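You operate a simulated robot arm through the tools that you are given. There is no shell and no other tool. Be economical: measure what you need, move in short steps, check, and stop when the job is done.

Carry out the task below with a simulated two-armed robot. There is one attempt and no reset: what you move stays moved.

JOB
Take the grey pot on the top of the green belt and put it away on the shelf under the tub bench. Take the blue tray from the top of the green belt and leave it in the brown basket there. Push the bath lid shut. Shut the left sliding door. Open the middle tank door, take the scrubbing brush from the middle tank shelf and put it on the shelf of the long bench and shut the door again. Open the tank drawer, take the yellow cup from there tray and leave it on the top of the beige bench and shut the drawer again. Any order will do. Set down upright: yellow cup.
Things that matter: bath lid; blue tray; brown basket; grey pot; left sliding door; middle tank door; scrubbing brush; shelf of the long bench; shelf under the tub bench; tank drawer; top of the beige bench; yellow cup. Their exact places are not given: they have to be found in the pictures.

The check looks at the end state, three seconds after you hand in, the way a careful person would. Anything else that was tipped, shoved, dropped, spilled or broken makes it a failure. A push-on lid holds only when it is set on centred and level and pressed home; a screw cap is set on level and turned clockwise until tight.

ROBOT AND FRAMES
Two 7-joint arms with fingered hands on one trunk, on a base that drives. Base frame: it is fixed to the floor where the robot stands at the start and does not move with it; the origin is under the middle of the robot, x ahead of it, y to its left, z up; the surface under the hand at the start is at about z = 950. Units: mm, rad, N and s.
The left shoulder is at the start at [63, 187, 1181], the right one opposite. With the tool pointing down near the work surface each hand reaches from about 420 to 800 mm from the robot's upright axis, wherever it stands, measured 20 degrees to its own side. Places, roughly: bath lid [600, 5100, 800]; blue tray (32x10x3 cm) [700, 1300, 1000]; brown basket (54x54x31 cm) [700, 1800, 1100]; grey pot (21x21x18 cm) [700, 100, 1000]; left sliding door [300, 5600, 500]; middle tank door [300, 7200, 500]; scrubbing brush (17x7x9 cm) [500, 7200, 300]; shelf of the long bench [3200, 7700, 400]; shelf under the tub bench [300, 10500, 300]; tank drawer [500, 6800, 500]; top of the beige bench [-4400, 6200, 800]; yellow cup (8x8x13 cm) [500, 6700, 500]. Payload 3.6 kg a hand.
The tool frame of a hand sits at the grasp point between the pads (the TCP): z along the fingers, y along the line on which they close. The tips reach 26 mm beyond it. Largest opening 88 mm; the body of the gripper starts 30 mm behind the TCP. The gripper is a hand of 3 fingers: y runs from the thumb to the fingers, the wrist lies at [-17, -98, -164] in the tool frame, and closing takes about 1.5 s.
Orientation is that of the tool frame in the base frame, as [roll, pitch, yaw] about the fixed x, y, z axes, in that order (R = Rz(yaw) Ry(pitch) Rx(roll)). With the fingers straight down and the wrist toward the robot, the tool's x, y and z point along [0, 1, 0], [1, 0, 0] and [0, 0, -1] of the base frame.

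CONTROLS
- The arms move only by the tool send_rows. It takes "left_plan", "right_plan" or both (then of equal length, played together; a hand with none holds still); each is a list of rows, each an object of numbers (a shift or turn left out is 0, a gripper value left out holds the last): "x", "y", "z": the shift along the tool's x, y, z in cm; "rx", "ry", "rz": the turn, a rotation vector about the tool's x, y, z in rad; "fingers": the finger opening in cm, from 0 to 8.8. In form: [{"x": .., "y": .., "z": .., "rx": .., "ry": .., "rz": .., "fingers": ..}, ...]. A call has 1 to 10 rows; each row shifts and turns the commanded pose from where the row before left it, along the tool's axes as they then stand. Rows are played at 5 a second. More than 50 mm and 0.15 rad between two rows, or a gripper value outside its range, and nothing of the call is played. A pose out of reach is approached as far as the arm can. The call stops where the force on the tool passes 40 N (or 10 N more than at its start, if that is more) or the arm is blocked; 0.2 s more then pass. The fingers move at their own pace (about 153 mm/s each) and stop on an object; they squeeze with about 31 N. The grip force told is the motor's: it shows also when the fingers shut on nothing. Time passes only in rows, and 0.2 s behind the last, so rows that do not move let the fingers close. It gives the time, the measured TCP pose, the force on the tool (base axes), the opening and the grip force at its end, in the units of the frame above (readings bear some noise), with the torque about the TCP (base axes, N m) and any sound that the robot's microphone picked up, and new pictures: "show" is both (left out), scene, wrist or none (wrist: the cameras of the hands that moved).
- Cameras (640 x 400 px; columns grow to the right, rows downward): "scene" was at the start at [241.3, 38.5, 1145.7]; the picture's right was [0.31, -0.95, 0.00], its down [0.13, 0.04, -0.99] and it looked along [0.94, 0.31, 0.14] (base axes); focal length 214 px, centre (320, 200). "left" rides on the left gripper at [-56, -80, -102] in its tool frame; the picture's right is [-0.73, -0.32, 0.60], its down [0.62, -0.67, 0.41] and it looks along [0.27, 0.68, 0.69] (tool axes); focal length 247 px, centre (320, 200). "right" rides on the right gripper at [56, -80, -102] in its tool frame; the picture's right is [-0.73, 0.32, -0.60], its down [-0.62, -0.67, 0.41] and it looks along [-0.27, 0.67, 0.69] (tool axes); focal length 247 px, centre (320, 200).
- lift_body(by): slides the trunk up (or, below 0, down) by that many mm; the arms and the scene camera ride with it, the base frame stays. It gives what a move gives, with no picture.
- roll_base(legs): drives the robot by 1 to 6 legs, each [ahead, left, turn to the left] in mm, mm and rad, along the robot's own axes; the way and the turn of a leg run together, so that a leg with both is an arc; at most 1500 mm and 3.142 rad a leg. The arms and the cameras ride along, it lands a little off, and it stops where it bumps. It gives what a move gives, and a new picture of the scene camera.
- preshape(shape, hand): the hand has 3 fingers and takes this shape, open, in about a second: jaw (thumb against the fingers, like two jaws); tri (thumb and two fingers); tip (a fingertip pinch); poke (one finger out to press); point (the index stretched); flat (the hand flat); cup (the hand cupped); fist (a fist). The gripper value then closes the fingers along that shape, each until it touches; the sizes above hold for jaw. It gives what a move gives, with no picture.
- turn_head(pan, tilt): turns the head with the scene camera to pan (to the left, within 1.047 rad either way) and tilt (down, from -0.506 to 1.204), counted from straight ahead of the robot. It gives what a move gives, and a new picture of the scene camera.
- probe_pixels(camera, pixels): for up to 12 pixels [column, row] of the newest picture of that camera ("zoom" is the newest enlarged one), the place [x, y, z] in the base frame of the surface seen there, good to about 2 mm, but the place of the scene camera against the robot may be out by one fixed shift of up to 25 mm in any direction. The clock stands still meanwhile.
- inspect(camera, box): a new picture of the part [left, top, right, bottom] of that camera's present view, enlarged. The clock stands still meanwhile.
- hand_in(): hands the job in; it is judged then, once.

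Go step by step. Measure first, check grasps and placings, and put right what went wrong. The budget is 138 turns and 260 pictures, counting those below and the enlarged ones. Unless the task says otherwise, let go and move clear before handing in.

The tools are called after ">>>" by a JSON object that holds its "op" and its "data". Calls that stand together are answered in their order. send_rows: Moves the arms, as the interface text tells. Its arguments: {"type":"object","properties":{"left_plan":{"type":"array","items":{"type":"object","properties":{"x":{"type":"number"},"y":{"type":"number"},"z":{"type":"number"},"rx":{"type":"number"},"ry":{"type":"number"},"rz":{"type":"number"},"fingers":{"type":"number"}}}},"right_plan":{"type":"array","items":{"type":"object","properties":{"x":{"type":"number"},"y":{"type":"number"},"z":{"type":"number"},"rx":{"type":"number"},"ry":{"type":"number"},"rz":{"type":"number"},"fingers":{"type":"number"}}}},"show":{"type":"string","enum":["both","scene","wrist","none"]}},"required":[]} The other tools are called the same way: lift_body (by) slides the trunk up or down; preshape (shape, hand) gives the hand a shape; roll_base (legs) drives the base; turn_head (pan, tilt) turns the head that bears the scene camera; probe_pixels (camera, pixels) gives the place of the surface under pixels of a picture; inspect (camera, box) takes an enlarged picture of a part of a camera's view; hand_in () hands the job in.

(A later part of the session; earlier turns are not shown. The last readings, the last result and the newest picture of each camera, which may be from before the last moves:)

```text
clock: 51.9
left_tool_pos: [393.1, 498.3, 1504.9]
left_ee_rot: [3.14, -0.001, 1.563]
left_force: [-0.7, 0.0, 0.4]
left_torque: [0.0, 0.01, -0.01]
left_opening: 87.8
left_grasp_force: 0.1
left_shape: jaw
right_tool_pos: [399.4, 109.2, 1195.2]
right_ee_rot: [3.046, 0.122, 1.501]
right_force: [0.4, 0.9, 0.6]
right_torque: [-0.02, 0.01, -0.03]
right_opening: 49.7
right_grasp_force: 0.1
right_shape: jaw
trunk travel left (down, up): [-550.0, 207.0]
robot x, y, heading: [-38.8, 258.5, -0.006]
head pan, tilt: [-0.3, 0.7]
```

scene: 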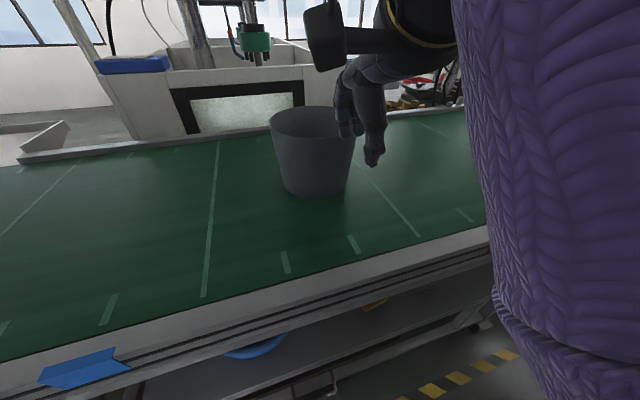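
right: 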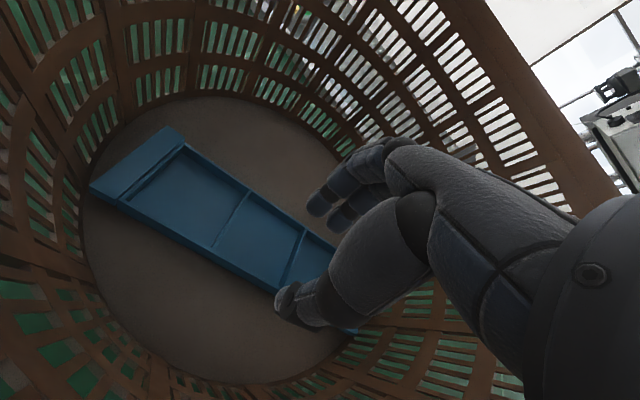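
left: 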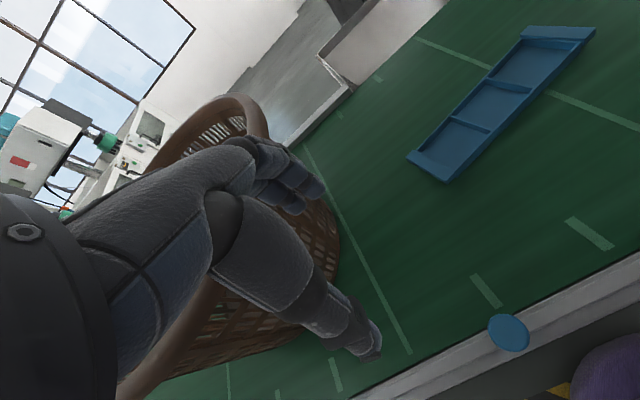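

The pot is undisturbed; right hand stands behind it a little skewed. I'll square the hand and bring it over the pot's near rim, then view.

>>> {"op": "send_rows", "data": {"right_plan": [{"y": 3, "rx": 0.046, "ry": 0.063, "rz": -0.029, "fingers": 8}, {"y": 3, "rx": 0.046, "ry": 0.063, "rz": -0.029}, {"y": 4.5}, {"y": 4.5, "x": -0.8}], "show": "both"}}

```text
clock: 52.9
left_tool_pos: [395.1, 495.8, 1505.8]
left_ee_rot: [-3.14, 0.001, 1.562]
left_force: [-1.1, -0.2, 0.3]
left_torque: [0.04, -0.02, 0.0]
left_opening: 87.7
left_grasp_force: 0.0
left_shape: jaw
right_tool_pos: [543.8, 131.3, 1200.3]
right_ee_rot: [-3.129, -0.092, 1.595]
right_force: [0.0, -0.5, 0.4]
right_torque: [-0.01, 0.01, -0.01]
right_opening: 79.9
right_grasp_force: 0.1
right_shape: jaw
trunk travel left (down, up): [-550.0, 207.0]
robot x, y, heading: [-36.6, 260.2, -0.007]
head pan, tilt: [-0.3, 0.7]
```

scene: 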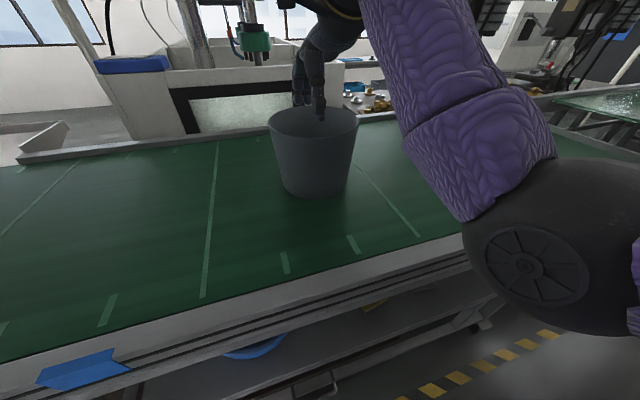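
right: 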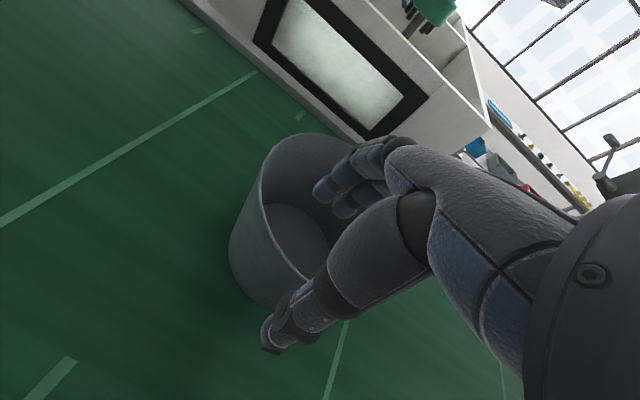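

>>> {"op": "send_rows", "data": {"right_plan": [{"x": -3.9, "y": 1.2, "ry": -0.092, "rz": 0.024}, {}, {"z": 2.5}], "show": "wrist"}}

>>> {"op": "probe_pixels", "data": {"camera": "right", "pixels": [[265, 180], [240, 260], [262, 210], [300, 290], [270, 330], [325, 190], [275, 245], [290, 140]]}}

```text
clock: 53.7
left_tool_pos: [393.9, 497.1, 1506.2]
left_ee_rot: [-3.141, -0.001, 1.562]
left_force: [0.0, -0.1, 0.6]
left_torque: [0.02, -0.05, 0.01]
left_opening: 87.7
left_grasp_force: 0.0
left_shape: jaw
right_tool_pos: [555.7, 92.1, 1173.0]
right_ee_rot: [-3.129, 0.006, 1.57]
right_force: [-0.6, -0.3, -0.7]
right_torque: [-0.02, 0.01, -0.01]
right_opening: 79.8
right_grasp_force: 0.1
right_shape: jaw
trunk travel left (down, up): [-550.0, 207.0]
robot x, y, heading: [-40.3, 264.6, -0.012]
head pan, tilt: [-0.3, 0.7]
```

right: 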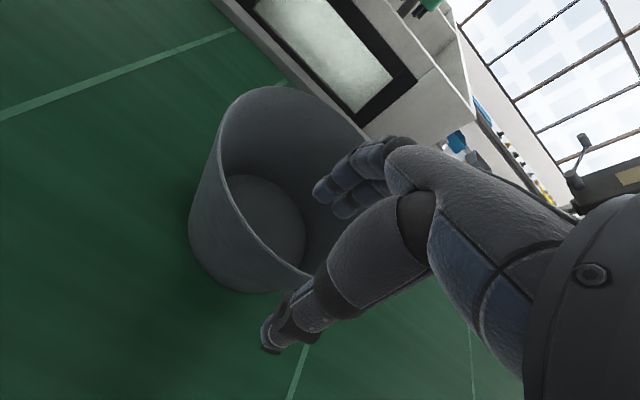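

```text
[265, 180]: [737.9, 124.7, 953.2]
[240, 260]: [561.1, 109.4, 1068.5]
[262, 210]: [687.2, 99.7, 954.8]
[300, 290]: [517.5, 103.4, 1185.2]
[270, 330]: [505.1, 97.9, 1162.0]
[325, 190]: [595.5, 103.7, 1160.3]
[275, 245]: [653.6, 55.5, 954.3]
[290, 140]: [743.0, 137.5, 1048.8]
```

Thumb (x≈510) and fingers (x≈595) straddle the wall at 554. Lowering 65 mm and closing.

>>> {"op": "send_rows", "data": {"right_plan": [{"z": 2.5}, {"z": 2.5}, {"z": 1.8}, {"fingers": 0}, {}, {}, {}, {}, {}, {}], "show": "wrist"}}

```text
clock: 55.9
left_tool_pos: [393.6, 498.7, 1507.4]
left_ee_rot: [3.141, -0.001, 1.562]
left_force: [0.0, 0.5, 0.0]
left_torque: [-0.02, -0.01, -0.03]
left_opening: 87.7
left_grasp_force: 0.1
left_shape: jaw
right_tool_pos: [553.5, 93.2, 1104.8]
right_ee_rot: [-3.128, 0.006, 1.572]
right_force: [1.4, -0.3, -0.3]
right_torque: [0.01, -0.18, -0.06]
right_opening: 0.0
right_grasp_force: 30.6
right_shape: jaw
trunk travel left (down, up): [-550.0, 207.0]
robot x, y, heading: [-40.2, 260.2, -0.015]
head pan, tilt: [-0.3, 0.7]
```

right: 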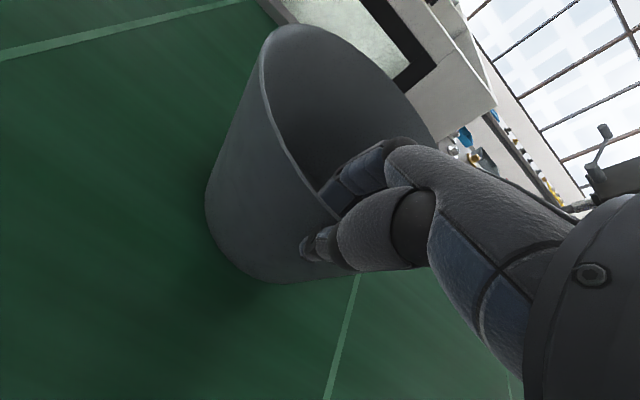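

It grips the thin wall. Test lift.

>>> {"op": "send_rows", "data": {"right_plan": [{"z": -1.5}, {"z": -2}, {"z": -2}, {"z": -2}, {}], "show": "both"}}

```text
clock: 57.1
left_tool_pos: [393.7, 497.6, 1506.9]
left_ee_rot: [3.141, -0.001, 1.562]
left_force: [-0.5, -0.1, 0.1]
left_torque: [-0.01, -0.02, -0.02]
left_opening: 87.8
left_grasp_force: 0.0
left_shape: jaw
right_tool_pos: [555.6, 93.3, 1179.1]
right_ee_rot: [-3.127, 0.004, 1.571]
right_force: [0.2, -1.5, -2.5]
right_torque: [0.01, 0.14, -0.02]
right_opening: 0.1
right_grasp_force: 31.1
right_shape: jaw
trunk travel left (down, up): [-550.0, 207.0]
robot x, y, heading: [-35.6, 259.3, -0.006]
head pan, tilt: [-0.3, 0.7]
```

scene: 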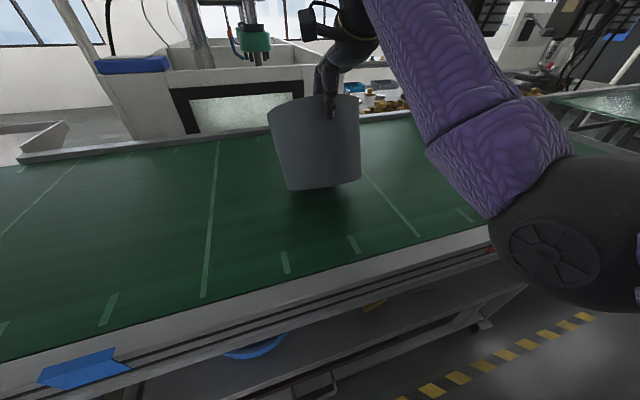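
right: 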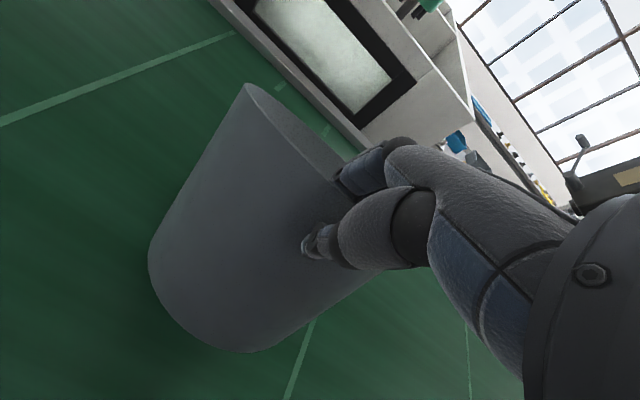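

The pot (≈2.5 N) hangs in the grip, a bit tipped but steady. I'll raise the trunk for travel and look left along the lane, since a dark bin stood around (90, 3840).

>>> {"op": "lift_body", "data": {"by": 200}}

>>> {"op": "roll_base", "data": {"legs": [[-700, 0, 0], [0, 0, 1.5]]}}

>>> {"op": "turn_head", "data": {"pan": 0, "tilt": 0.25}}

```text
clock: 59.2
left_tool_pos: [393.9, 498.0, 1706.1]
left_ee_rot: [3.141, -0.001, 1.563]
left_force: [0.2, 0.1, 0.0]
left_torque: [0.0, 0.02, -0.02]
left_opening: 87.6
left_grasp_force: 0.1
left_shape: jaw
right_tool_pos: [556.8, 94.4, 1378.8]
right_ee_rot: [-3.128, 0.005, 1.571]
right_force: [-0.3, 0.2, -3.2]
right_torque: [-0.02, 0.15, -0.03]
right_opening: 0.1
right_grasp_force: 31.1
right_shape: jaw
trunk travel left (down, up): [-750.0, 7.0]
robot x, y, heading: [-35.5, 262.6, -0.009]
head pan, tilt: [-0.3, 0.7]
```

```text
clock: 66.8
left_tool_pos: [-950.6, 716.2, 1706.5]
left_ee_rot: [3.142, 0.001, 3.071]
left_force: [0.1, -0.2, 0.2]
left_torque: [-0.02, 0.03, 0.01]
left_opening: 87.8
left_grasp_force: 0.0
left_shape: jaw
right_tool_pos: [-536.9, 851.3, 1380.8]
right_ee_rot: [-3.127, 0.004, 3.078]
right_force: [-0.1, -0.1, -3.2]
right_torque: [-0.13, 0.03, 0.02]
right_opening: 0.3
right_grasp_force: 31.3
right_shape: jaw
trunk travel left (down, up): [-750.0, 7.0]
robot x, y, heading: [-741.9, 270.0, 1.495]
head pan, tilt: [-0.3, 0.7]
```

scene: 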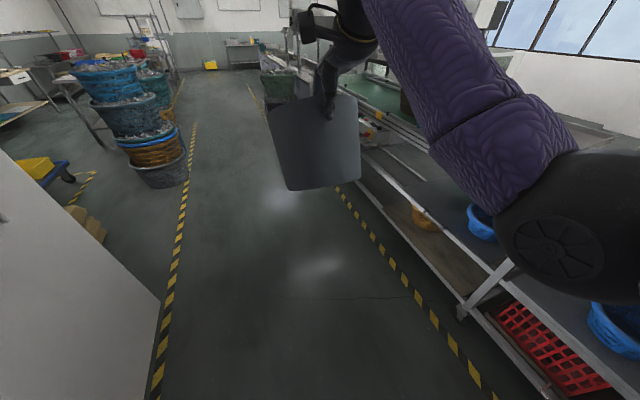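

```text
clock: 67.7
left_tool_pos: [-952.7, 716.3, 1706.2]
left_ee_rot: [-3.141, -0.001, 3.07]
left_force: [0.2, 0.1, 0.1]
left_torque: [-0.03, 0.04, 0.02]
left_opening: 87.7
left_grasp_force: 0.0
left_shape: jaw
right_tool_pos: [-535.9, 850.6, 1379.5]
right_ee_rot: [-3.127, 0.006, 3.078]
right_force: [0.7, 0.5, -3.0]
right_torque: [-0.14, -0.02, 0.04]
right_opening: 0.0
right_grasp_force: 31.1
right_shape: jaw
trunk travel left (down, up): [-750.0, 7.0]
robot x, y, heading: [-740.9, 268.3, 1.493]
head pan, tilt: [0.0, 0.25]
```

scene: 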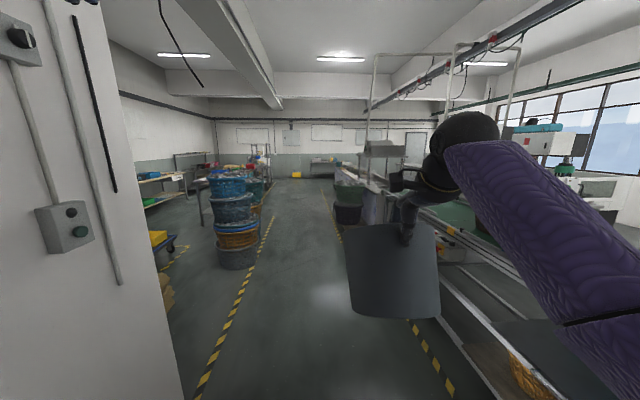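

The corridor ahead (pixels 260-340) looks open. I'll measure its borders and what stands in it.

>>> {"op": "probe_pixels", "data": {"camera": "scene", "pixels": [[230, 330], [430, 360], [268, 225], [338, 235], [345, 210], [240, 260], [250, 230], [325, 167], [296, 175], [175, 310], [375, 155], [300, 200]]}}

>>> {"op": "inspect", "data": {"camera": "scene", "box": [180, 120, 460, 260]}}

```text
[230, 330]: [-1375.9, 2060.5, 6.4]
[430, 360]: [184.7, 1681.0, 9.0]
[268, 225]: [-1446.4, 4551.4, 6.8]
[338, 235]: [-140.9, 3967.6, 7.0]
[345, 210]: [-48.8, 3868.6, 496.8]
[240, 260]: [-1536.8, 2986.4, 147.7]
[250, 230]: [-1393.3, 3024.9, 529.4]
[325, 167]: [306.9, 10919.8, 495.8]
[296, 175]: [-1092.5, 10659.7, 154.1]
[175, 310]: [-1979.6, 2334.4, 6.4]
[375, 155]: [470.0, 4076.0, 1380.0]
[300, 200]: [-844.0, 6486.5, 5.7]
```

```text
2.29 times, centred on (320, 190) of scene
```

zoom: 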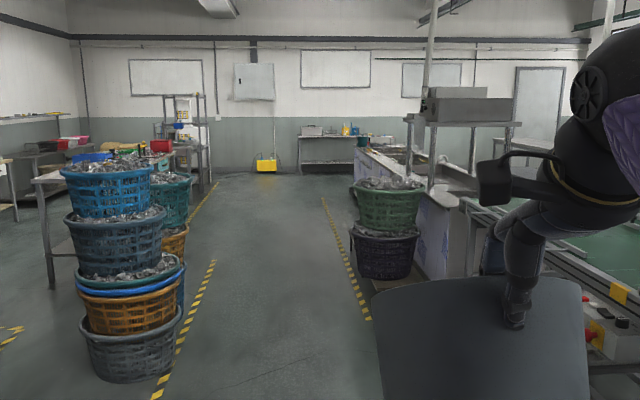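

The lane x −1400…−150 is free all the way; the tub bench is at the far end (zoom 335,150). I'll square up and drive 7 m along it.

>>> {"op": "roll_base", "data": {"legs": [[0, 0, 0.08], [1500, 0, 0], [1500, 0, 0], [1500, 0, 0], [1500, 0, 0], [1500, 0, 0]]}}

>>> {"op": "turn_head", "data": {"pan": -0.3, "tilt": 0.4}}

```text
clock: 103.7
left_tool_pos: [-1075.9, 8198.2, 1704.7]
left_ee_rot: [-3.14, 0.0, -3.132]
left_force: [0.2, 0.0, 0.2]
left_torque: [0.02, 0.01, 0.03]
left_opening: 87.8
left_grasp_force: 0.0
left_shape: jaw
right_tool_pos: [-674.2, 8368.9, 1380.3]
right_ee_rot: [-3.127, 0.006, -3.123]
right_force: [1.1, -0.6, -3.4]
right_torque: [-0.15, 0.02, -0.03]
right_opening: 0.0
right_grasp_force: 31.3
right_shape: jaw
trunk travel left (down, up): [-750.0, 7.0]
robot x, y, heading: [-831.3, 7774.3, 1.579]
head pan, tilt: [0.0, 0.25]
```

scene: 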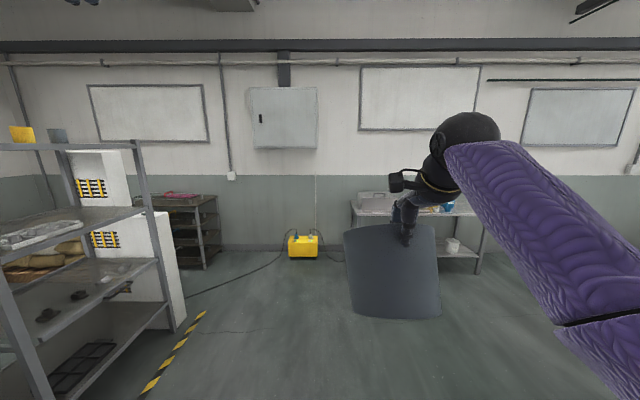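

```text
clock: 104.5
left_tool_pos: [-1076.3, 8198.1, 1706.1]
left_ee_rot: [-3.141, -0.001, -3.13]
left_force: [-0.3, -0.1, -0.3]
left_torque: [0.02, 0.05, 0.02]
left_opening: 88.1
left_grasp_force: 0.0
left_shape: jaw
right_tool_pos: [-674.8, 8368.9, 1380.4]
right_ee_rot: [-3.127, 0.006, -3.123]
right_force: [0.0, 1.2, -4.7]
right_torque: [-0.17, -0.02, -0.01]
right_opening: 0.0
right_grasp_force: 30.6
right_shape: jaw
trunk travel left (down, up): [-750.0, 7.0]
robot x, y, heading: [-830.9, 7770.3, 1.582]
head pan, tilt: [-0.3, 0.4]
```

scene: 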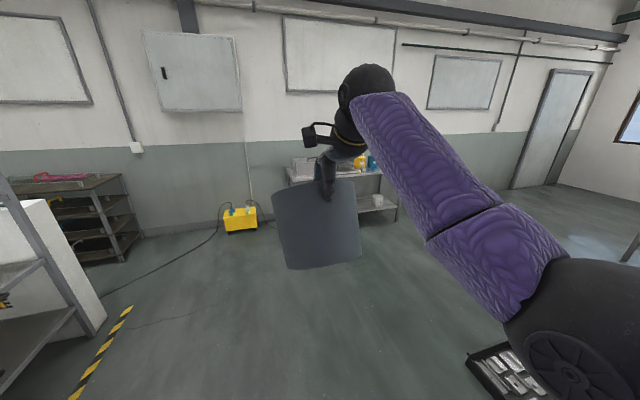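

The tub bench stands at (287-398, 160-220); a crate lies at (505,365). Measuring both.

>>> {"op": "probe_pixels", "data": {"camera": "scene", "pixels": [[370, 178], [385, 175], [372, 208], [395, 218], [378, 198], [290, 182], [500, 365], [470, 360], [305, 165], [362, 162], [390, 208]]}}

>>> {"op": "roll_base", "data": {"legs": [[900, 0, 0], [0, -500, 0]]}}

```text
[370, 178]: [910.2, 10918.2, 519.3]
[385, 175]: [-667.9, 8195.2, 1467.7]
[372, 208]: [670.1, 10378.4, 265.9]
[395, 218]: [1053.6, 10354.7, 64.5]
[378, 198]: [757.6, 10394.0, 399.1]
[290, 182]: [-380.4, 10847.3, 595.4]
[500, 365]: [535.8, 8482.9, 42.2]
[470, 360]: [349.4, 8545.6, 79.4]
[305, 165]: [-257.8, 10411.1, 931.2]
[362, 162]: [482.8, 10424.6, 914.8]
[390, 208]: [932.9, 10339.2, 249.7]
```

```text
clock: 111.8
left_tool_pos: [-578.3, 9107.0, 1705.1]
left_ee_rot: [-3.141, -0.001, -3.139]
left_force: [-0.3, 0.6, -0.2]
left_torque: [0.0, -0.04, 0.01]
left_opening: 87.7
left_grasp_force: 0.1
left_shape: jaw
right_tool_pos: [-175.3, 9273.6, 1378.9]
right_ee_rot: [-3.127, 0.007, -3.127]
right_force: [0.3, 0.7, -2.7]
right_torque: [-0.17, 0.02, 0.03]
right_opening: 0.0
right_grasp_force: 30.8
right_shape: jaw
trunk travel left (down, up): [-750.0, 7.0]
robot x, y, heading: [-335.4, 8679.9, 1.573]
head pan, tilt: [-0.3, 0.4]
```

scene: 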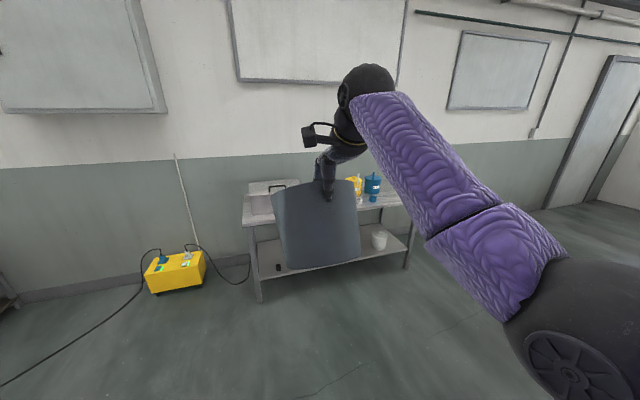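

The bench is clearer now: shelf with a black cup (278,266) and white bucket (378,240), free in the middle. Measuring shelf and top.

>>> {"op": "probe_pixels", "data": {"camera": "scene", "pixels": [[265, 275], [262, 255], [268, 245], [395, 250], [380, 250], [378, 228], [250, 218], [245, 225], [400, 200], [278, 264], [365, 255], [270, 195]]}}

>>> {"op": "roll_base", "data": {"legs": [[600, 0, 0], [0, -430, 0]]}}

>>> {"op": "turn_head", "data": {"pan": 0.3, "tilt": 0.8}}

```text
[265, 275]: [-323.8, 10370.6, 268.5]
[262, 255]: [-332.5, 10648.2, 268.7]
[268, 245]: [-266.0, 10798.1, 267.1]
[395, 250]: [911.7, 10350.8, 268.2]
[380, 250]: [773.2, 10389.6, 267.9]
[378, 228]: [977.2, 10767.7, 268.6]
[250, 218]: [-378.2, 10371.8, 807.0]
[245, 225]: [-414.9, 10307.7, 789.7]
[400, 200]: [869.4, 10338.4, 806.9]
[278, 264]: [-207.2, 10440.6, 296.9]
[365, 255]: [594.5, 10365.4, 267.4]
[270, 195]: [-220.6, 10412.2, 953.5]
```

```text
clock: 117.4
left_tool_pos: [-156.5, 9703.6, 1706.6]
left_ee_rot: [3.141, 0.0, -3.13]
left_force: [0.2, 0.3, 0.6]
left_torque: [0.03, -0.01, 0.01]
left_opening: 87.6
left_grasp_force: 0.1
left_shape: jaw
right_tool_pos: [245.5, 9874.0, 1378.8]
right_ee_rot: [-3.127, 0.007, -3.122]
right_force: [0.7, 0.4, -3.2]
right_torque: [-0.15, 0.0, 0.02]
right_opening: 0.0
right_grasp_force: 30.9
right_shape: jaw
trunk travel left (down, up): [-750.0, 7.0]
robot x, y, heading: [88.6, 9274.2, 1.581]
head pan, tilt: [-0.3, 0.4]
```

scene: 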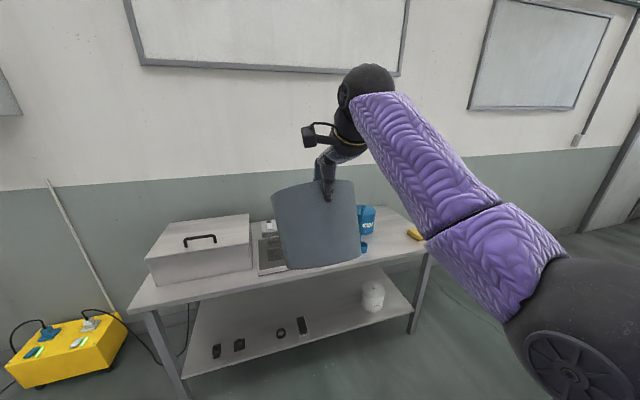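

```text
clock: 118.4
left_tool_pos: [-155.7, 9704.0, 1707.0]
left_ee_rot: [-3.141, 0.0, -3.13]
left_force: [0.2, -0.8, 0.6]
left_torque: [0.01, 0.0, -0.02]
left_opening: 87.9
left_grasp_force: 0.0
left_shape: jaw
right_tool_pos: [245.2, 9874.9, 1379.8]
right_ee_rot: [-3.127, 0.005, -3.122]
right_force: [-0.4, 0.3, -3.3]
right_torque: [-0.16, -0.02, 0.0]
right_opening: 0.1
right_grasp_force: 31.0
right_shape: jaw
trunk travel left (down, up): [-750.0, 7.0]
robot x, y, heading: [87.7, 9272.3, 1.576]
head pan, tilt: [0.3, 0.799]
```

scene: 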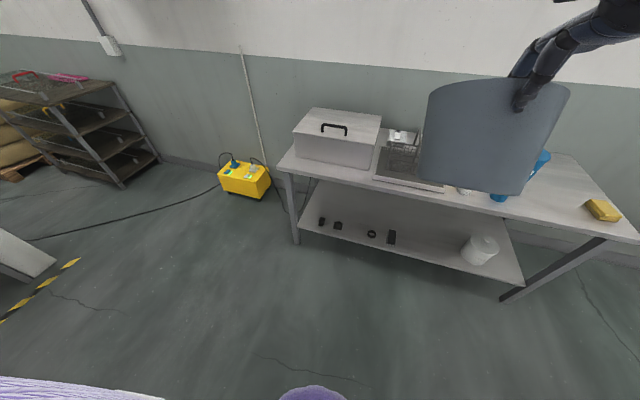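

>>> {"op": "probe_pixels", "data": {"camera": "scene", "pixels": [[321, 222], [338, 227], [371, 235], [392, 240], [462, 252], [480, 262], [430, 235], [430, 255], [440, 215], [395, 180], [450, 190], [522, 285]]}}

>>> {"op": "turn_head", "data": {"pan": -0.05, "tilt": 0.9}}

```text
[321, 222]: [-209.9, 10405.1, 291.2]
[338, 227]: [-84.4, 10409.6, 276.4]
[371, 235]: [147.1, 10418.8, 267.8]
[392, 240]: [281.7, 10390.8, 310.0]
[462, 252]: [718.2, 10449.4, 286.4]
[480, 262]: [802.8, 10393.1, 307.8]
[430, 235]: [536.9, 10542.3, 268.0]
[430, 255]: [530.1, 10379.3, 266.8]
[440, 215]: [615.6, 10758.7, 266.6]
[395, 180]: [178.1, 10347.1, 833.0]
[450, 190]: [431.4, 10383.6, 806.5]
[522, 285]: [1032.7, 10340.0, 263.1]
```

```text
clock: 119.2
left_tool_pos: [-155.3, 9703.7, 1706.2]
left_ee_rot: [3.141, 0.0, -3.131]
left_force: [-0.2, 0.5, -1.0]
left_torque: [-0.04, -0.03, -0.02]
left_opening: 87.7
left_grasp_force: 0.1
left_shape: jaw
right_tool_pos: [246.5, 9873.0, 1379.0]
right_ee_rot: [-3.129, 0.005, -3.123]
right_force: [0.1, 0.4, -2.6]
right_torque: [-0.12, 0.01, 0.02]
right_opening: 0.0
right_grasp_force: 30.9
right_shape: jaw
trunk travel left (down, up): [-750.0, 7.0]
robot x, y, heading: [91.1, 9274.7, 1.58]
head pan, tilt: [-0.051, 0.901]
```

scene: 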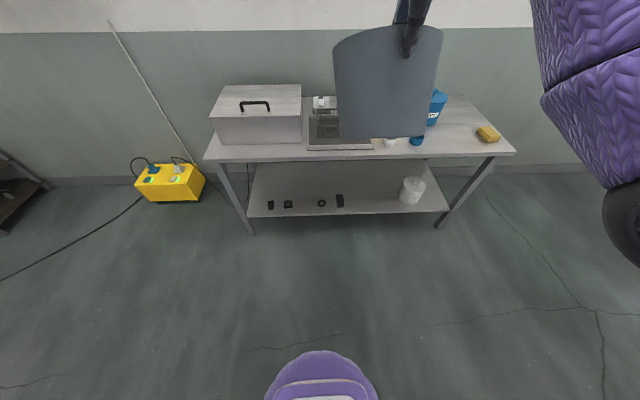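

Good free spot on the shelf (z 268) at about x 500, y 10490, between the phone-like item (x 282) and bucket (x 718). I'll shift right and lower the trunk fully, still clear of the bench.

>>> {"op": "roll_base", "data": {"legs": [[0, -256, -0.005]]}}

>>> {"op": "lift_body", "data": {"by": -745}}

>>> {"op": "turn_head", "data": {"pan": -0.15, "tilt": 0.4}}

```text
clock: 121.1
left_tool_pos: [99.1, 9707.0, 1706.3]
left_ee_rot: [3.141, 0.002, -3.138]
left_force: [0.9, 0.2, -0.1]
left_torque: [-0.03, 0.01, 0.01]
left_opening: 87.8
left_grasp_force: 0.0
left_shape: jaw
right_tool_pos: [500.9, 9873.6, 1379.6]
right_ee_rot: [-3.127, 0.005, -3.127]
right_force: [-0.5, -0.2, -3.0]
right_torque: [-0.16, 0.01, 0.03]
right_opening: 0.3
right_grasp_force: 31.3
right_shape: jaw
trunk travel left (down, up): [-750.0, 7.0]
robot x, y, heading: [342.6, 9276.3, 1.576]
head pan, tilt: [-0.051, 0.901]
```

scene: 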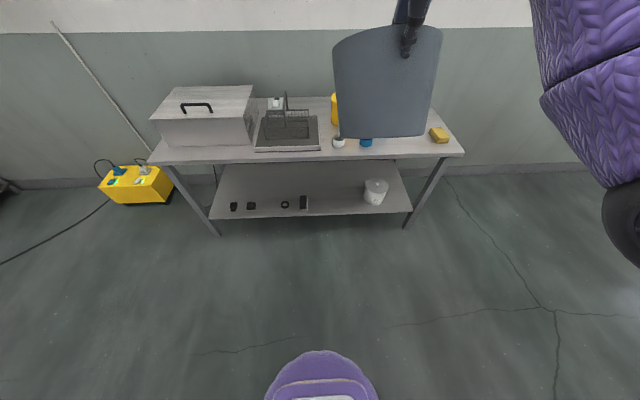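

```text
refused: -745 is not a number from -400 to 400
```

```text
clock: 122.0
left_tool_pos: [100.0, 9707.2, 1706.3]
left_ee_rot: [-3.141, 0.0, -3.135]
left_force: [-0.1, -1.0, -0.1]
left_torque: [-0.01, 0.0, 0.01]
left_opening: 87.5
left_grasp_force: 0.1
left_shape: jaw
right_tool_pos: [500.8, 9873.7, 1379.1]
right_ee_rot: [-3.127, 0.005, -3.126]
right_force: [-0.5, 0.0, -2.5]
right_torque: [-0.15, -0.04, -0.01]
right_opening: 0.1
right_grasp_force: 30.9
right_shape: jaw
trunk travel left (down, up): [-750.0, 7.0]
robot x, y, heading: [339.8, 9278.6, 1.573]
head pan, tilt: [-0.15, 0.4]
```

scene: 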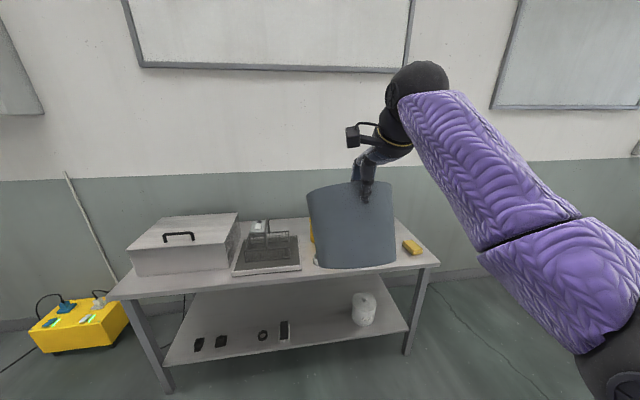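

The lift takes at most 400 at a time; two steps, then the arm down 130 mm.

>>> {"op": "lift_body", "data": {"by": -400}}

>>> {"op": "lift_body", "data": {"by": -345}}

>>> {"op": "send_rows", "data": {"right_plan": [{"z": 3}, {"z": 3}, {"z": 3}, {"z": 3}, {"z": 2}], "show": "both"}}

```text
clock: 125.8
left_tool_pos: [99.8, 9707.4, 1306.3]
left_ee_rot: [-3.141, 0.0, -3.135]
left_force: [0.3, -0.2, 0.2]
left_torque: [-0.01, 0.02, 0.01]
left_opening: 87.7
left_grasp_force: 0.0
left_shape: jaw
right_tool_pos: [502.2, 9874.6, 979.9]
right_ee_rot: [-3.126, 0.005, -3.128]
right_force: [0.0, 0.5, -3.0]
right_torque: [-0.14, -0.01, -0.01]
right_opening: 0.0
right_grasp_force: 30.9
right_shape: jaw
trunk travel left (down, up): [-350.0, 407.0]
robot x, y, heading: [344.5, 9279.4, 1.58]
head pan, tilt: [-0.15, 0.4]
```

```text
clock: 129.2
left_tool_pos: [100.4, 9706.7, 961.8]
left_ee_rot: [3.142, -0.001, -3.137]
left_force: [-0.5, 0.2, 0.2]
left_torque: [-0.02, -0.01, 0.01]
left_opening: 87.8
left_grasp_force: 0.2
left_shape: jaw
right_tool_pos: [501.9, 9873.6, 635.2]
right_ee_rot: [-3.127, 0.005, -3.128]
right_force: [0.9, 0.7, -2.9]
right_torque: [-0.11, -0.03, 0.0]
right_opening: 0.0
right_grasp_force: 31.1
right_shape: jaw
trunk travel left (down, up): [-5.0, 752.0]
robot x, y, heading: [345.1, 9274.3, 1.578]
head pan, tilt: [-0.15, 0.4]
```

```text
clock: 130.4
left_tool_pos: [101.4, 9707.0, 961.0]
left_ee_rot: [3.14, 0.0, -3.135]
left_force: [0.0, -0.6, -0.4]
left_torque: [0.0, 0.0, 0.0]
left_opening: 87.9
left_grasp_force: 0.1
left_shape: jaw
right_tool_pos: [502.9, 9871.1, 494.1]
right_ee_rot: [-3.128, 0.004, -3.129]
right_force: [0.6, 0.1, -2.7]
right_torque: [-0.19, 0.0, 0.01]
right_opening: 0.1
right_grasp_force: 31.0
right_shape: jaw
trunk travel left (down, up): [-5.0, 752.0]
robot x, y, heading: [340.0, 9280.4, 1.576]
head pan, tilt: [-0.15, 0.4]
```

scene: 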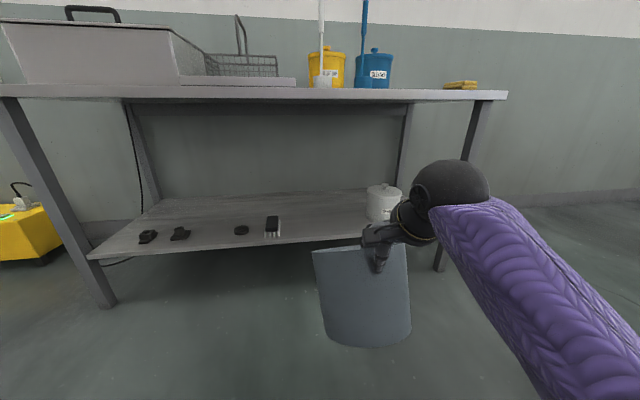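
right: 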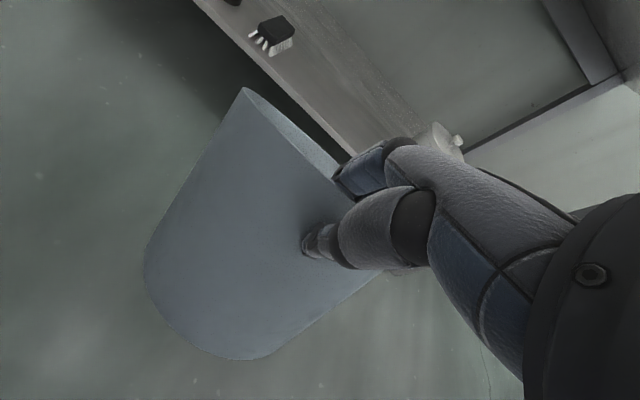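

The pot hangs low before the shelf, clearly tilted. I'll measure the tilt from the wrist and scene views.

>>> {"op": "probe_pixels", "data": {"camera": "right", "pixels": [[246, 92], [147, 270], [240, 355], [290, 340], [200, 340], [300, 135], [240, 200]]}}

>>> {"op": "probe_pixels", "data": {"camera": "scene", "pixels": [[370, 342], [370, 300], [330, 335], [408, 330], [318, 255], [300, 240], [255, 246], [273, 238]]}}

```text
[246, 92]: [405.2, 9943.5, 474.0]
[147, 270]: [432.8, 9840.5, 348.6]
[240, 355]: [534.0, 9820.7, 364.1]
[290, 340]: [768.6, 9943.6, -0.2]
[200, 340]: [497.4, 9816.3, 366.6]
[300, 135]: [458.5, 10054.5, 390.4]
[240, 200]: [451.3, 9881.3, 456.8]
```

```text
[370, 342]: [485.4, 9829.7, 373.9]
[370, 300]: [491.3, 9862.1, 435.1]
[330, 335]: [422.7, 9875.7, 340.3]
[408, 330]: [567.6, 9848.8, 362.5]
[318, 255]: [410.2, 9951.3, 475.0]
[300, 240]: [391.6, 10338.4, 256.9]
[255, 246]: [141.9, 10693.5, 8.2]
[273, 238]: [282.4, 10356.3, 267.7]
```

The pot is tilted about 25°. Tilting the hand by the same angle (fingers forward) rights it and lowers the wrist as well.

>>> {"op": "send_rows", "data": {"right_plan": [{"rx": -0.109}, {"rx": -0.109}, {"rx": -0.109}, {"rx": -0.109}, {}], "show": "both"}}

```text
clock: 131.6
left_tool_pos: [100.3, 9707.3, 960.4]
left_ee_rot: [-3.141, 0.0, -3.136]
left_force: [-1.0, -0.6, -0.2]
left_torque: [0.0, -0.01, 0.02]
left_opening: 88.1
left_grasp_force: 0.1
left_shape: jaw
right_tool_pos: [502.3, 9871.3, 494.0]
right_ee_rot: [2.718, 0.005, -3.127]
right_force: [0.2, -0.3, -2.8]
right_torque: [-0.27, -0.02, 0.01]
right_opening: 0.2
right_grasp_force: 31.2
right_shape: jaw
trunk travel left (down, up): [-5.0, 752.0]
robot x, y, heading: [343.8, 9277.7, 1.572]
head pan, tilt: [-0.15, 0.4]
```

scene: 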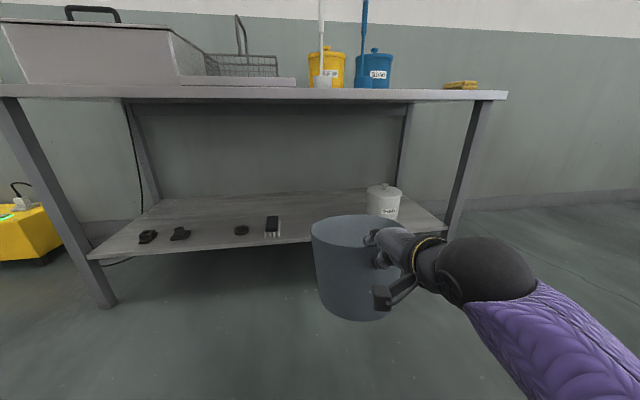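
right: 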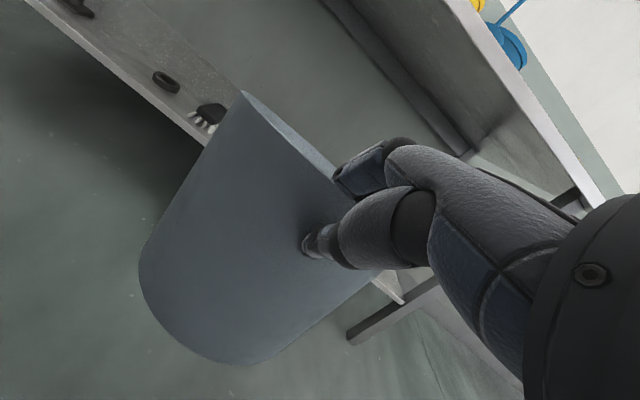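

>>> {"op": "probe_pixels", "data": {"camera": "scene", "pixels": [[350, 318], [325, 308], [335, 250], [312, 232], [350, 217], [385, 218], [355, 245]]}}

>>> {"op": "probe_pixels", "data": {"camera": "right", "pixels": [[143, 280], [235, 360], [290, 335], [246, 96], [310, 150], [180, 340]]}}

```text
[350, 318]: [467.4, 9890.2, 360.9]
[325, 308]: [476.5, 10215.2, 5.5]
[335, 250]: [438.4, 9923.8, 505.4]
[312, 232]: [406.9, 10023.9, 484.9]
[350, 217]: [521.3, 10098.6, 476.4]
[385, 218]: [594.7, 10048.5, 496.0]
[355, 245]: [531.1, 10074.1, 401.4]
```

```text
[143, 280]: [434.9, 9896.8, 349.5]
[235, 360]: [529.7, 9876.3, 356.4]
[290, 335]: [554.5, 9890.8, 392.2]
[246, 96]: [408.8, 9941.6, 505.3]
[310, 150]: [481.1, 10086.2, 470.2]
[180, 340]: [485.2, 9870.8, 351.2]
```

Still drooping about 8°. I'll tilt 0.14 more, lower ~55 mm, keeping the bottom above the shelf.

>>> {"op": "send_rows", "data": {"right_plan": [{"rx": -0.14}, {"z": 2.3, "y": -1.5}, {"z": 2.3, "y": -1.5}, {}], "show": "scene"}}

>>> {"op": "probe_pixels", "data": {"camera": "scene", "pixels": [[350, 340], [330, 335], [335, 275], [350, 240], [385, 241], [320, 255], [370, 345]]}}

```text
clock: 132.6
left_tool_pos: [99.6, 9706.2, 961.3]
left_ee_rot: [-3.141, 0.0, -3.138]
left_force: [-0.5, -0.4, -0.6]
left_torque: [0.0, 0.03, 0.01]
left_opening: 87.8
left_grasp_force: 0.1
left_shape: jaw
right_tool_pos: [506.2, 9869.4, 437.2]
right_ee_rot: [2.582, 0.014, -3.124]
right_force: [0.2, 0.8, -2.4]
right_torque: [-0.32, -0.01, -0.05]
right_opening: 0.0
right_grasp_force: 30.7
right_shape: jaw
trunk travel left (down, up): [-5.0, 752.0]
robot x, y, heading: [345.3, 9281.2, 1.573]
head pan, tilt: [-0.15, 0.4]
```

scene: 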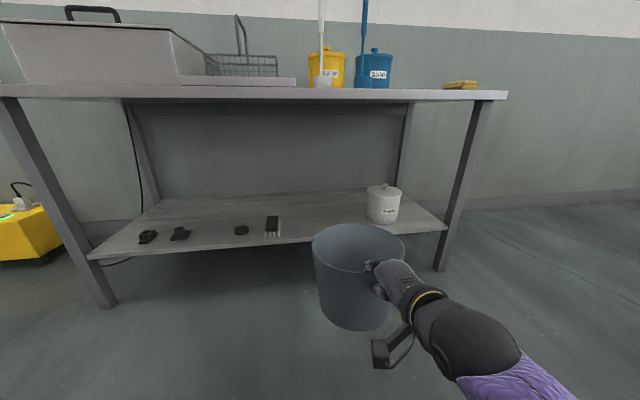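

```text
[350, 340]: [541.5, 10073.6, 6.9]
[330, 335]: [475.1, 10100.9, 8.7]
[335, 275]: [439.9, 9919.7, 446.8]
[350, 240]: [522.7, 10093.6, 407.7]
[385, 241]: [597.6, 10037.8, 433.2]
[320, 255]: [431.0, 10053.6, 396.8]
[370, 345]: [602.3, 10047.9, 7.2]
```

Pot nearly level, bottom about z 294, shelf 262–268. Driving forward to bring it over the shelf.

>>> {"op": "roll_base", "data": {"legs": [[400, 0, 0]]}}

>>> {"op": "send_rows", "data": {"right_plan": [{}], "show": "wrist"}}

```text
clock: 135.1
left_tool_pos: [100.5, 10106.5, 960.4]
left_ee_rot: [3.141, -0.001, -3.14]
left_force: [0.9, 0.1, -0.5]
left_torque: [0.01, 0.0, -0.02]
left_opening: 87.7
left_grasp_force: 0.1
left_shape: jaw
right_tool_pos: [506.4, 10269.7, 440.4]
right_ee_rot: [2.581, 0.012, -3.128]
right_force: [-1.3, 0.1, -3.2]
right_torque: [-0.32, 0.02, 0.0]
right_opening: 0.2
right_grasp_force: 30.6
right_shape: jaw
trunk travel left (down, up): [-5.0, 752.0]
robot x, y, heading: [346.4, 9676.9, 1.57]
head pan, tilt: [-0.15, 0.4]
```

scene: 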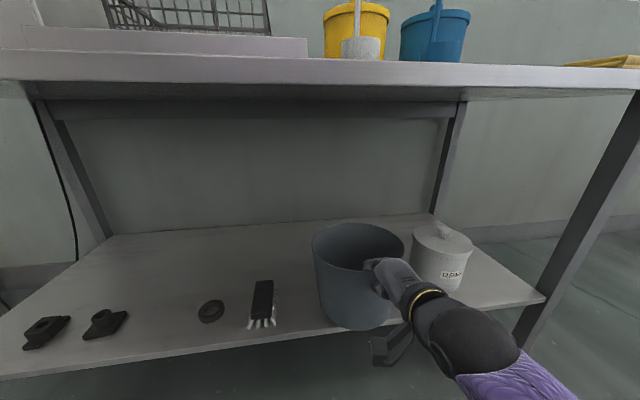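

```text
clock: 135.5
left_tool_pos: [100.5, 10107.3, 960.6]
left_ee_rot: [-3.141, 0.001, -3.14]
left_force: [-0.3, 0.4, 0.6]
left_torque: [0.0, 0.04, 0.0]
left_opening: 87.4
left_grasp_force: 0.1
left_shape: jaw
right_tool_pos: [507.6, 10268.3, 438.7]
right_ee_rot: [2.579, 0.016, -3.129]
right_force: [0.1, -0.2, -3.1]
right_torque: [-0.29, 0.02, -0.03]
right_opening: 0.0
right_grasp_force: 30.5
right_shape: jaw
trunk travel left (down, up): [-5.0, 752.0]
robot x, y, heading: [344.6, 9674.7, 1.567]
head pan, tilt: [-0.15, 0.4]
```

right: 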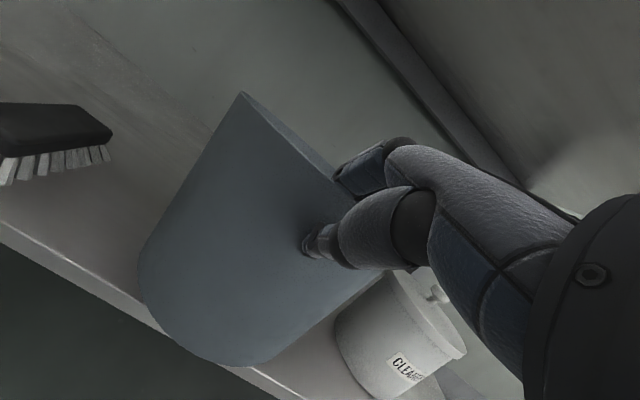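

>>> {"op": "probe_pixels", "data": {"camera": "scene", "pixels": [[413, 265], [440, 290], [425, 285], [248, 325], [275, 320], [200, 340], [350, 325], [330, 318]]}}

>>> {"op": "probe_pixels", "data": {"camera": "right", "pixels": [[338, 325], [345, 350], [155, 325], [100, 280], [240, 360], [300, 330]]}}

```text
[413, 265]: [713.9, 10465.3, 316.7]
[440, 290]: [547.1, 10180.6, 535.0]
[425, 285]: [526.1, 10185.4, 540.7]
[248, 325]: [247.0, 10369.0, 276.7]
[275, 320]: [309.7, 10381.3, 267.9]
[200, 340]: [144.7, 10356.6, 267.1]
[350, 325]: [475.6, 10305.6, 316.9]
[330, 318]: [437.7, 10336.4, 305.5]
```

```text
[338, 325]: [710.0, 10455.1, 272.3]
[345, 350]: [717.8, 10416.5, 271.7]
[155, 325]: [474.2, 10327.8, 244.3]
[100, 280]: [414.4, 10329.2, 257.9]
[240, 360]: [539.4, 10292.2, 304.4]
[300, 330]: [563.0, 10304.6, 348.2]
```

Clear on both sides (pot 405–610, bucket from 710). Drive 115 mm more, then lower until contact.

>>> {"op": "roll_base", "data": {"legs": [[118, 0, 0]]}}

>>> {"op": "send_rows", "data": {"right_plan": [{"z": 0.85, "y": -0.53}, {"z": 0.85, "y": -0.53}, {"z": 0.6, "y": -0.37}, {"z": 0.4, "y": -0.26}, {}], "show": "both"}}

```text
clock: 136.7
left_tool_pos: [99.4, 10226.0, 960.8]
left_ee_rot: [3.141, 0.001, -3.138]
left_force: [0.7, -0.3, 0.4]
left_torque: [0.0, 0.01, 0.01]
left_opening: 87.8
left_grasp_force: 0.0
left_shape: jaw
right_tool_pos: [507.4, 10387.8, 439.4]
right_ee_rot: [2.58, 0.015, -3.129]
right_force: [0.6, -0.2, -2.8]
right_torque: [-0.29, -0.03, 0.02]
right_opening: 0.0
right_grasp_force: 30.7
right_shape: jaw
trunk travel left (down, up): [-5.0, 752.0]
robot x, y, heading: [339.6, 9793.7, 1.568]
head pan, tilt: [-0.15, 0.4]
```

scene: 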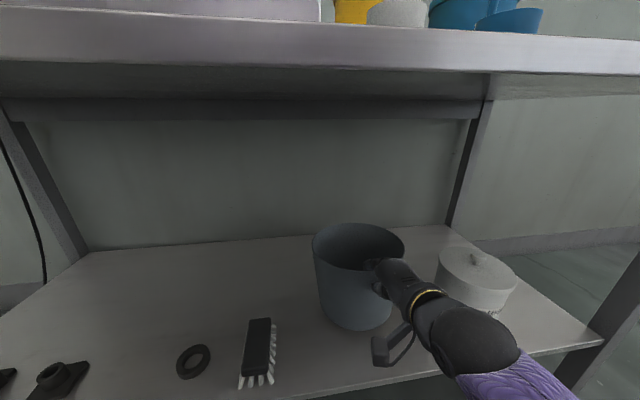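

```text
clock: 137.9
left_tool_pos: [100.7, 10225.7, 960.9]
left_ee_rot: [3.142, 0.001, -3.14]
left_force: [-0.3, 0.0, -0.3]
left_torque: [0.01, 0.02, -0.02]
left_opening: 87.8
left_grasp_force: 0.0
left_shape: jaw
right_tool_pos: [514.7, 10386.4, 405.4]
right_ee_rot: [2.577, 0.037, -3.123]
right_force: [-0.3, -1.8, 0.5]
right_torque: [-0.08, 0.08, 0.03]
right_opening: 0.0
right_grasp_force: 31.0
right_shape: jaw
trunk travel left (down, up): [-5.0, 752.0]
robot x, y, heading: [341.4, 9793.8, 1.573]
head pan, tilt: [-0.15, 0.4]
```

scene: 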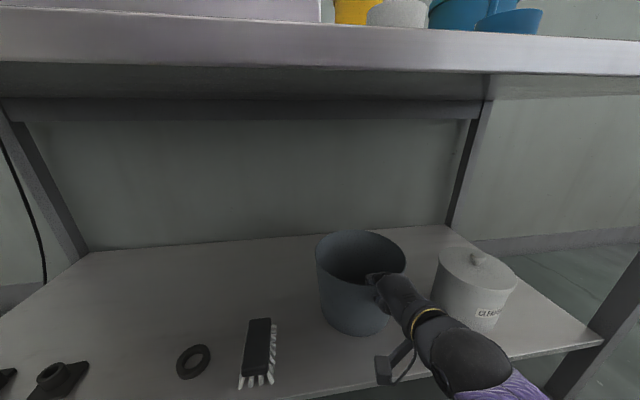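
right: 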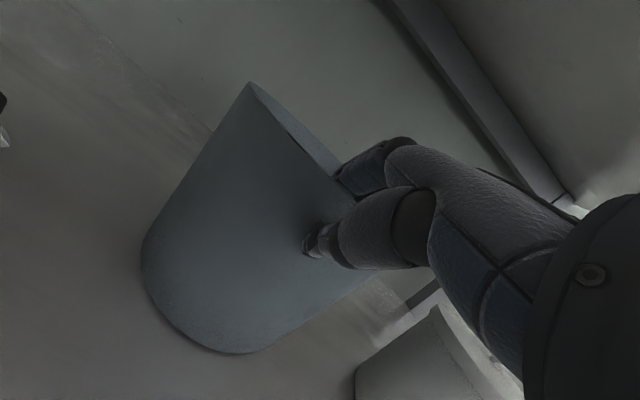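

The pot is resting on the shelf. Open, then withdraw straight up.

>>> {"op": "send_rows", "data": {"right_plan": [{"fingers": 4.5}, {}, {}, {"z": -1.7, "y": 1.07}, {"z": -1.7, "y": 1.07}, {"z": -1.7, "y": 1.07}, {"z": -1.7, "y": 1.07}], "show": "both"}}

```text
clock: 139.5
left_tool_pos: [101.4, 10225.2, 960.8]
left_ee_rot: [3.141, 0.0, -3.141]
left_force: [0.5, 0.1, 0.5]
left_torque: [0.0, 0.0, 0.03]
left_opening: 88.0
left_grasp_force: 0.1
left_shape: jaw
right_tool_pos: [513.0, 10392.5, 493.3]
right_ee_rot: [2.56, 0.039, -3.127]
right_force: [0.3, -0.7, 0.2]
right_torque: [-0.04, 0.01, 0.01]
right_opening: 44.2
right_grasp_force: 0.1
right_shape: jaw
trunk travel left (down, up): [-5.0, 752.0]
robot x, y, heading: [342.0, 9791.8, 1.572]
head pan, tilt: [-0.15, 0.4]
```

scene: 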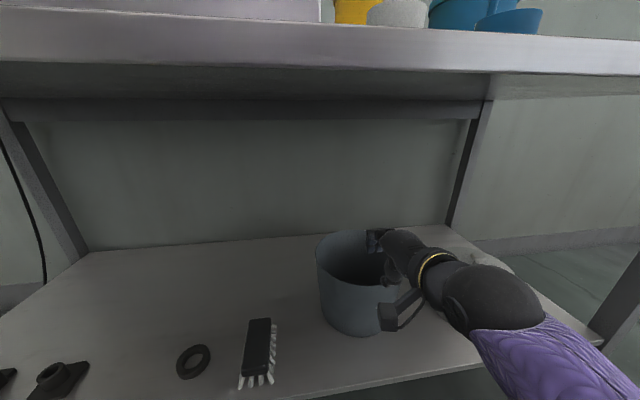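
right: 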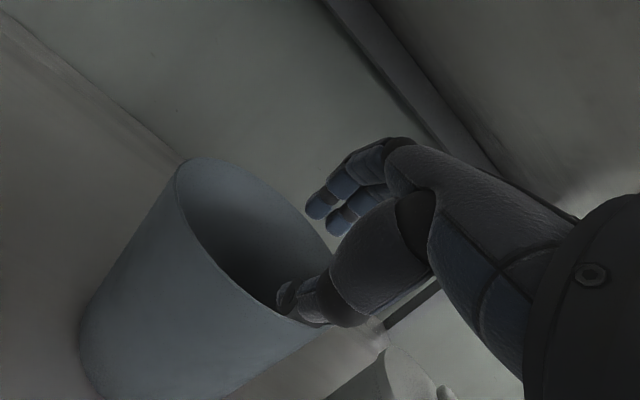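

Released; fingertips are above the rim (z≈432). One more bit up and drive back out.

>>> {"op": "send_rows", "data": {"right_plan": [{"z": -1.5, "y": 0.95}, {"z": -1.0, "y": 0.6}], "show": "none"}}

>>> {"op": "roll_base", "data": {"legs": [[-450, 0, 0]]}}

```text
clock: 140.1
left_tool_pos: [101.3, 10226.1, 960.8]
left_ee_rot: [3.141, -0.001, -3.139]
left_force: [0.2, -0.8, -0.5]
left_torque: [-0.03, -0.03, -0.02]
left_opening: 87.6
left_grasp_force: 0.1
left_shape: jaw
right_tool_pos: [512.6, 10390.5, 517.8]
right_ee_rot: [2.57, 0.04, -3.12]
right_force: [0.5, 0.0, -0.3]
right_torque: [0.01, 0.01, 0.01]
right_opening: 44.5
right_grasp_force: 0.0
right_shape: jaw
trunk travel left (down, up): [-5.0, 752.0]
robot x, y, heading: [341.9, 9797.7, 1.573]
head pan, tilt: [-0.15, 0.4]
```

```text
clock: 142.9
left_tool_pos: [100.3, 9772.5, 961.1]
left_ee_rot: [3.141, 0.0, -3.135]
left_force: [-0.4, 0.3, 0.1]
left_torque: [0.04, -0.01, -0.03]
left_opening: 87.4
left_grasp_force: 0.0
left_shape: jaw
right_tool_pos: [510.5, 9937.4, 517.8]
right_ee_rot: [2.576, 0.042, -3.116]
right_force: [0.8, 0.1, -1.2]
right_torque: [-0.02, -0.01, -0.02]
right_opening: 44.6
right_grasp_force: 0.1
right_shape: jaw
trunk travel left (down, up): [-5.0, 752.0]
robot x, y, heading: [342.1, 9344.8, 1.572]
head pan, tilt: [-0.15, 0.4]
```

scene: 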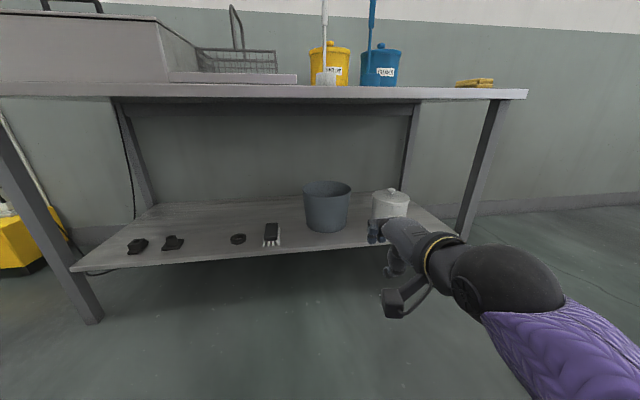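

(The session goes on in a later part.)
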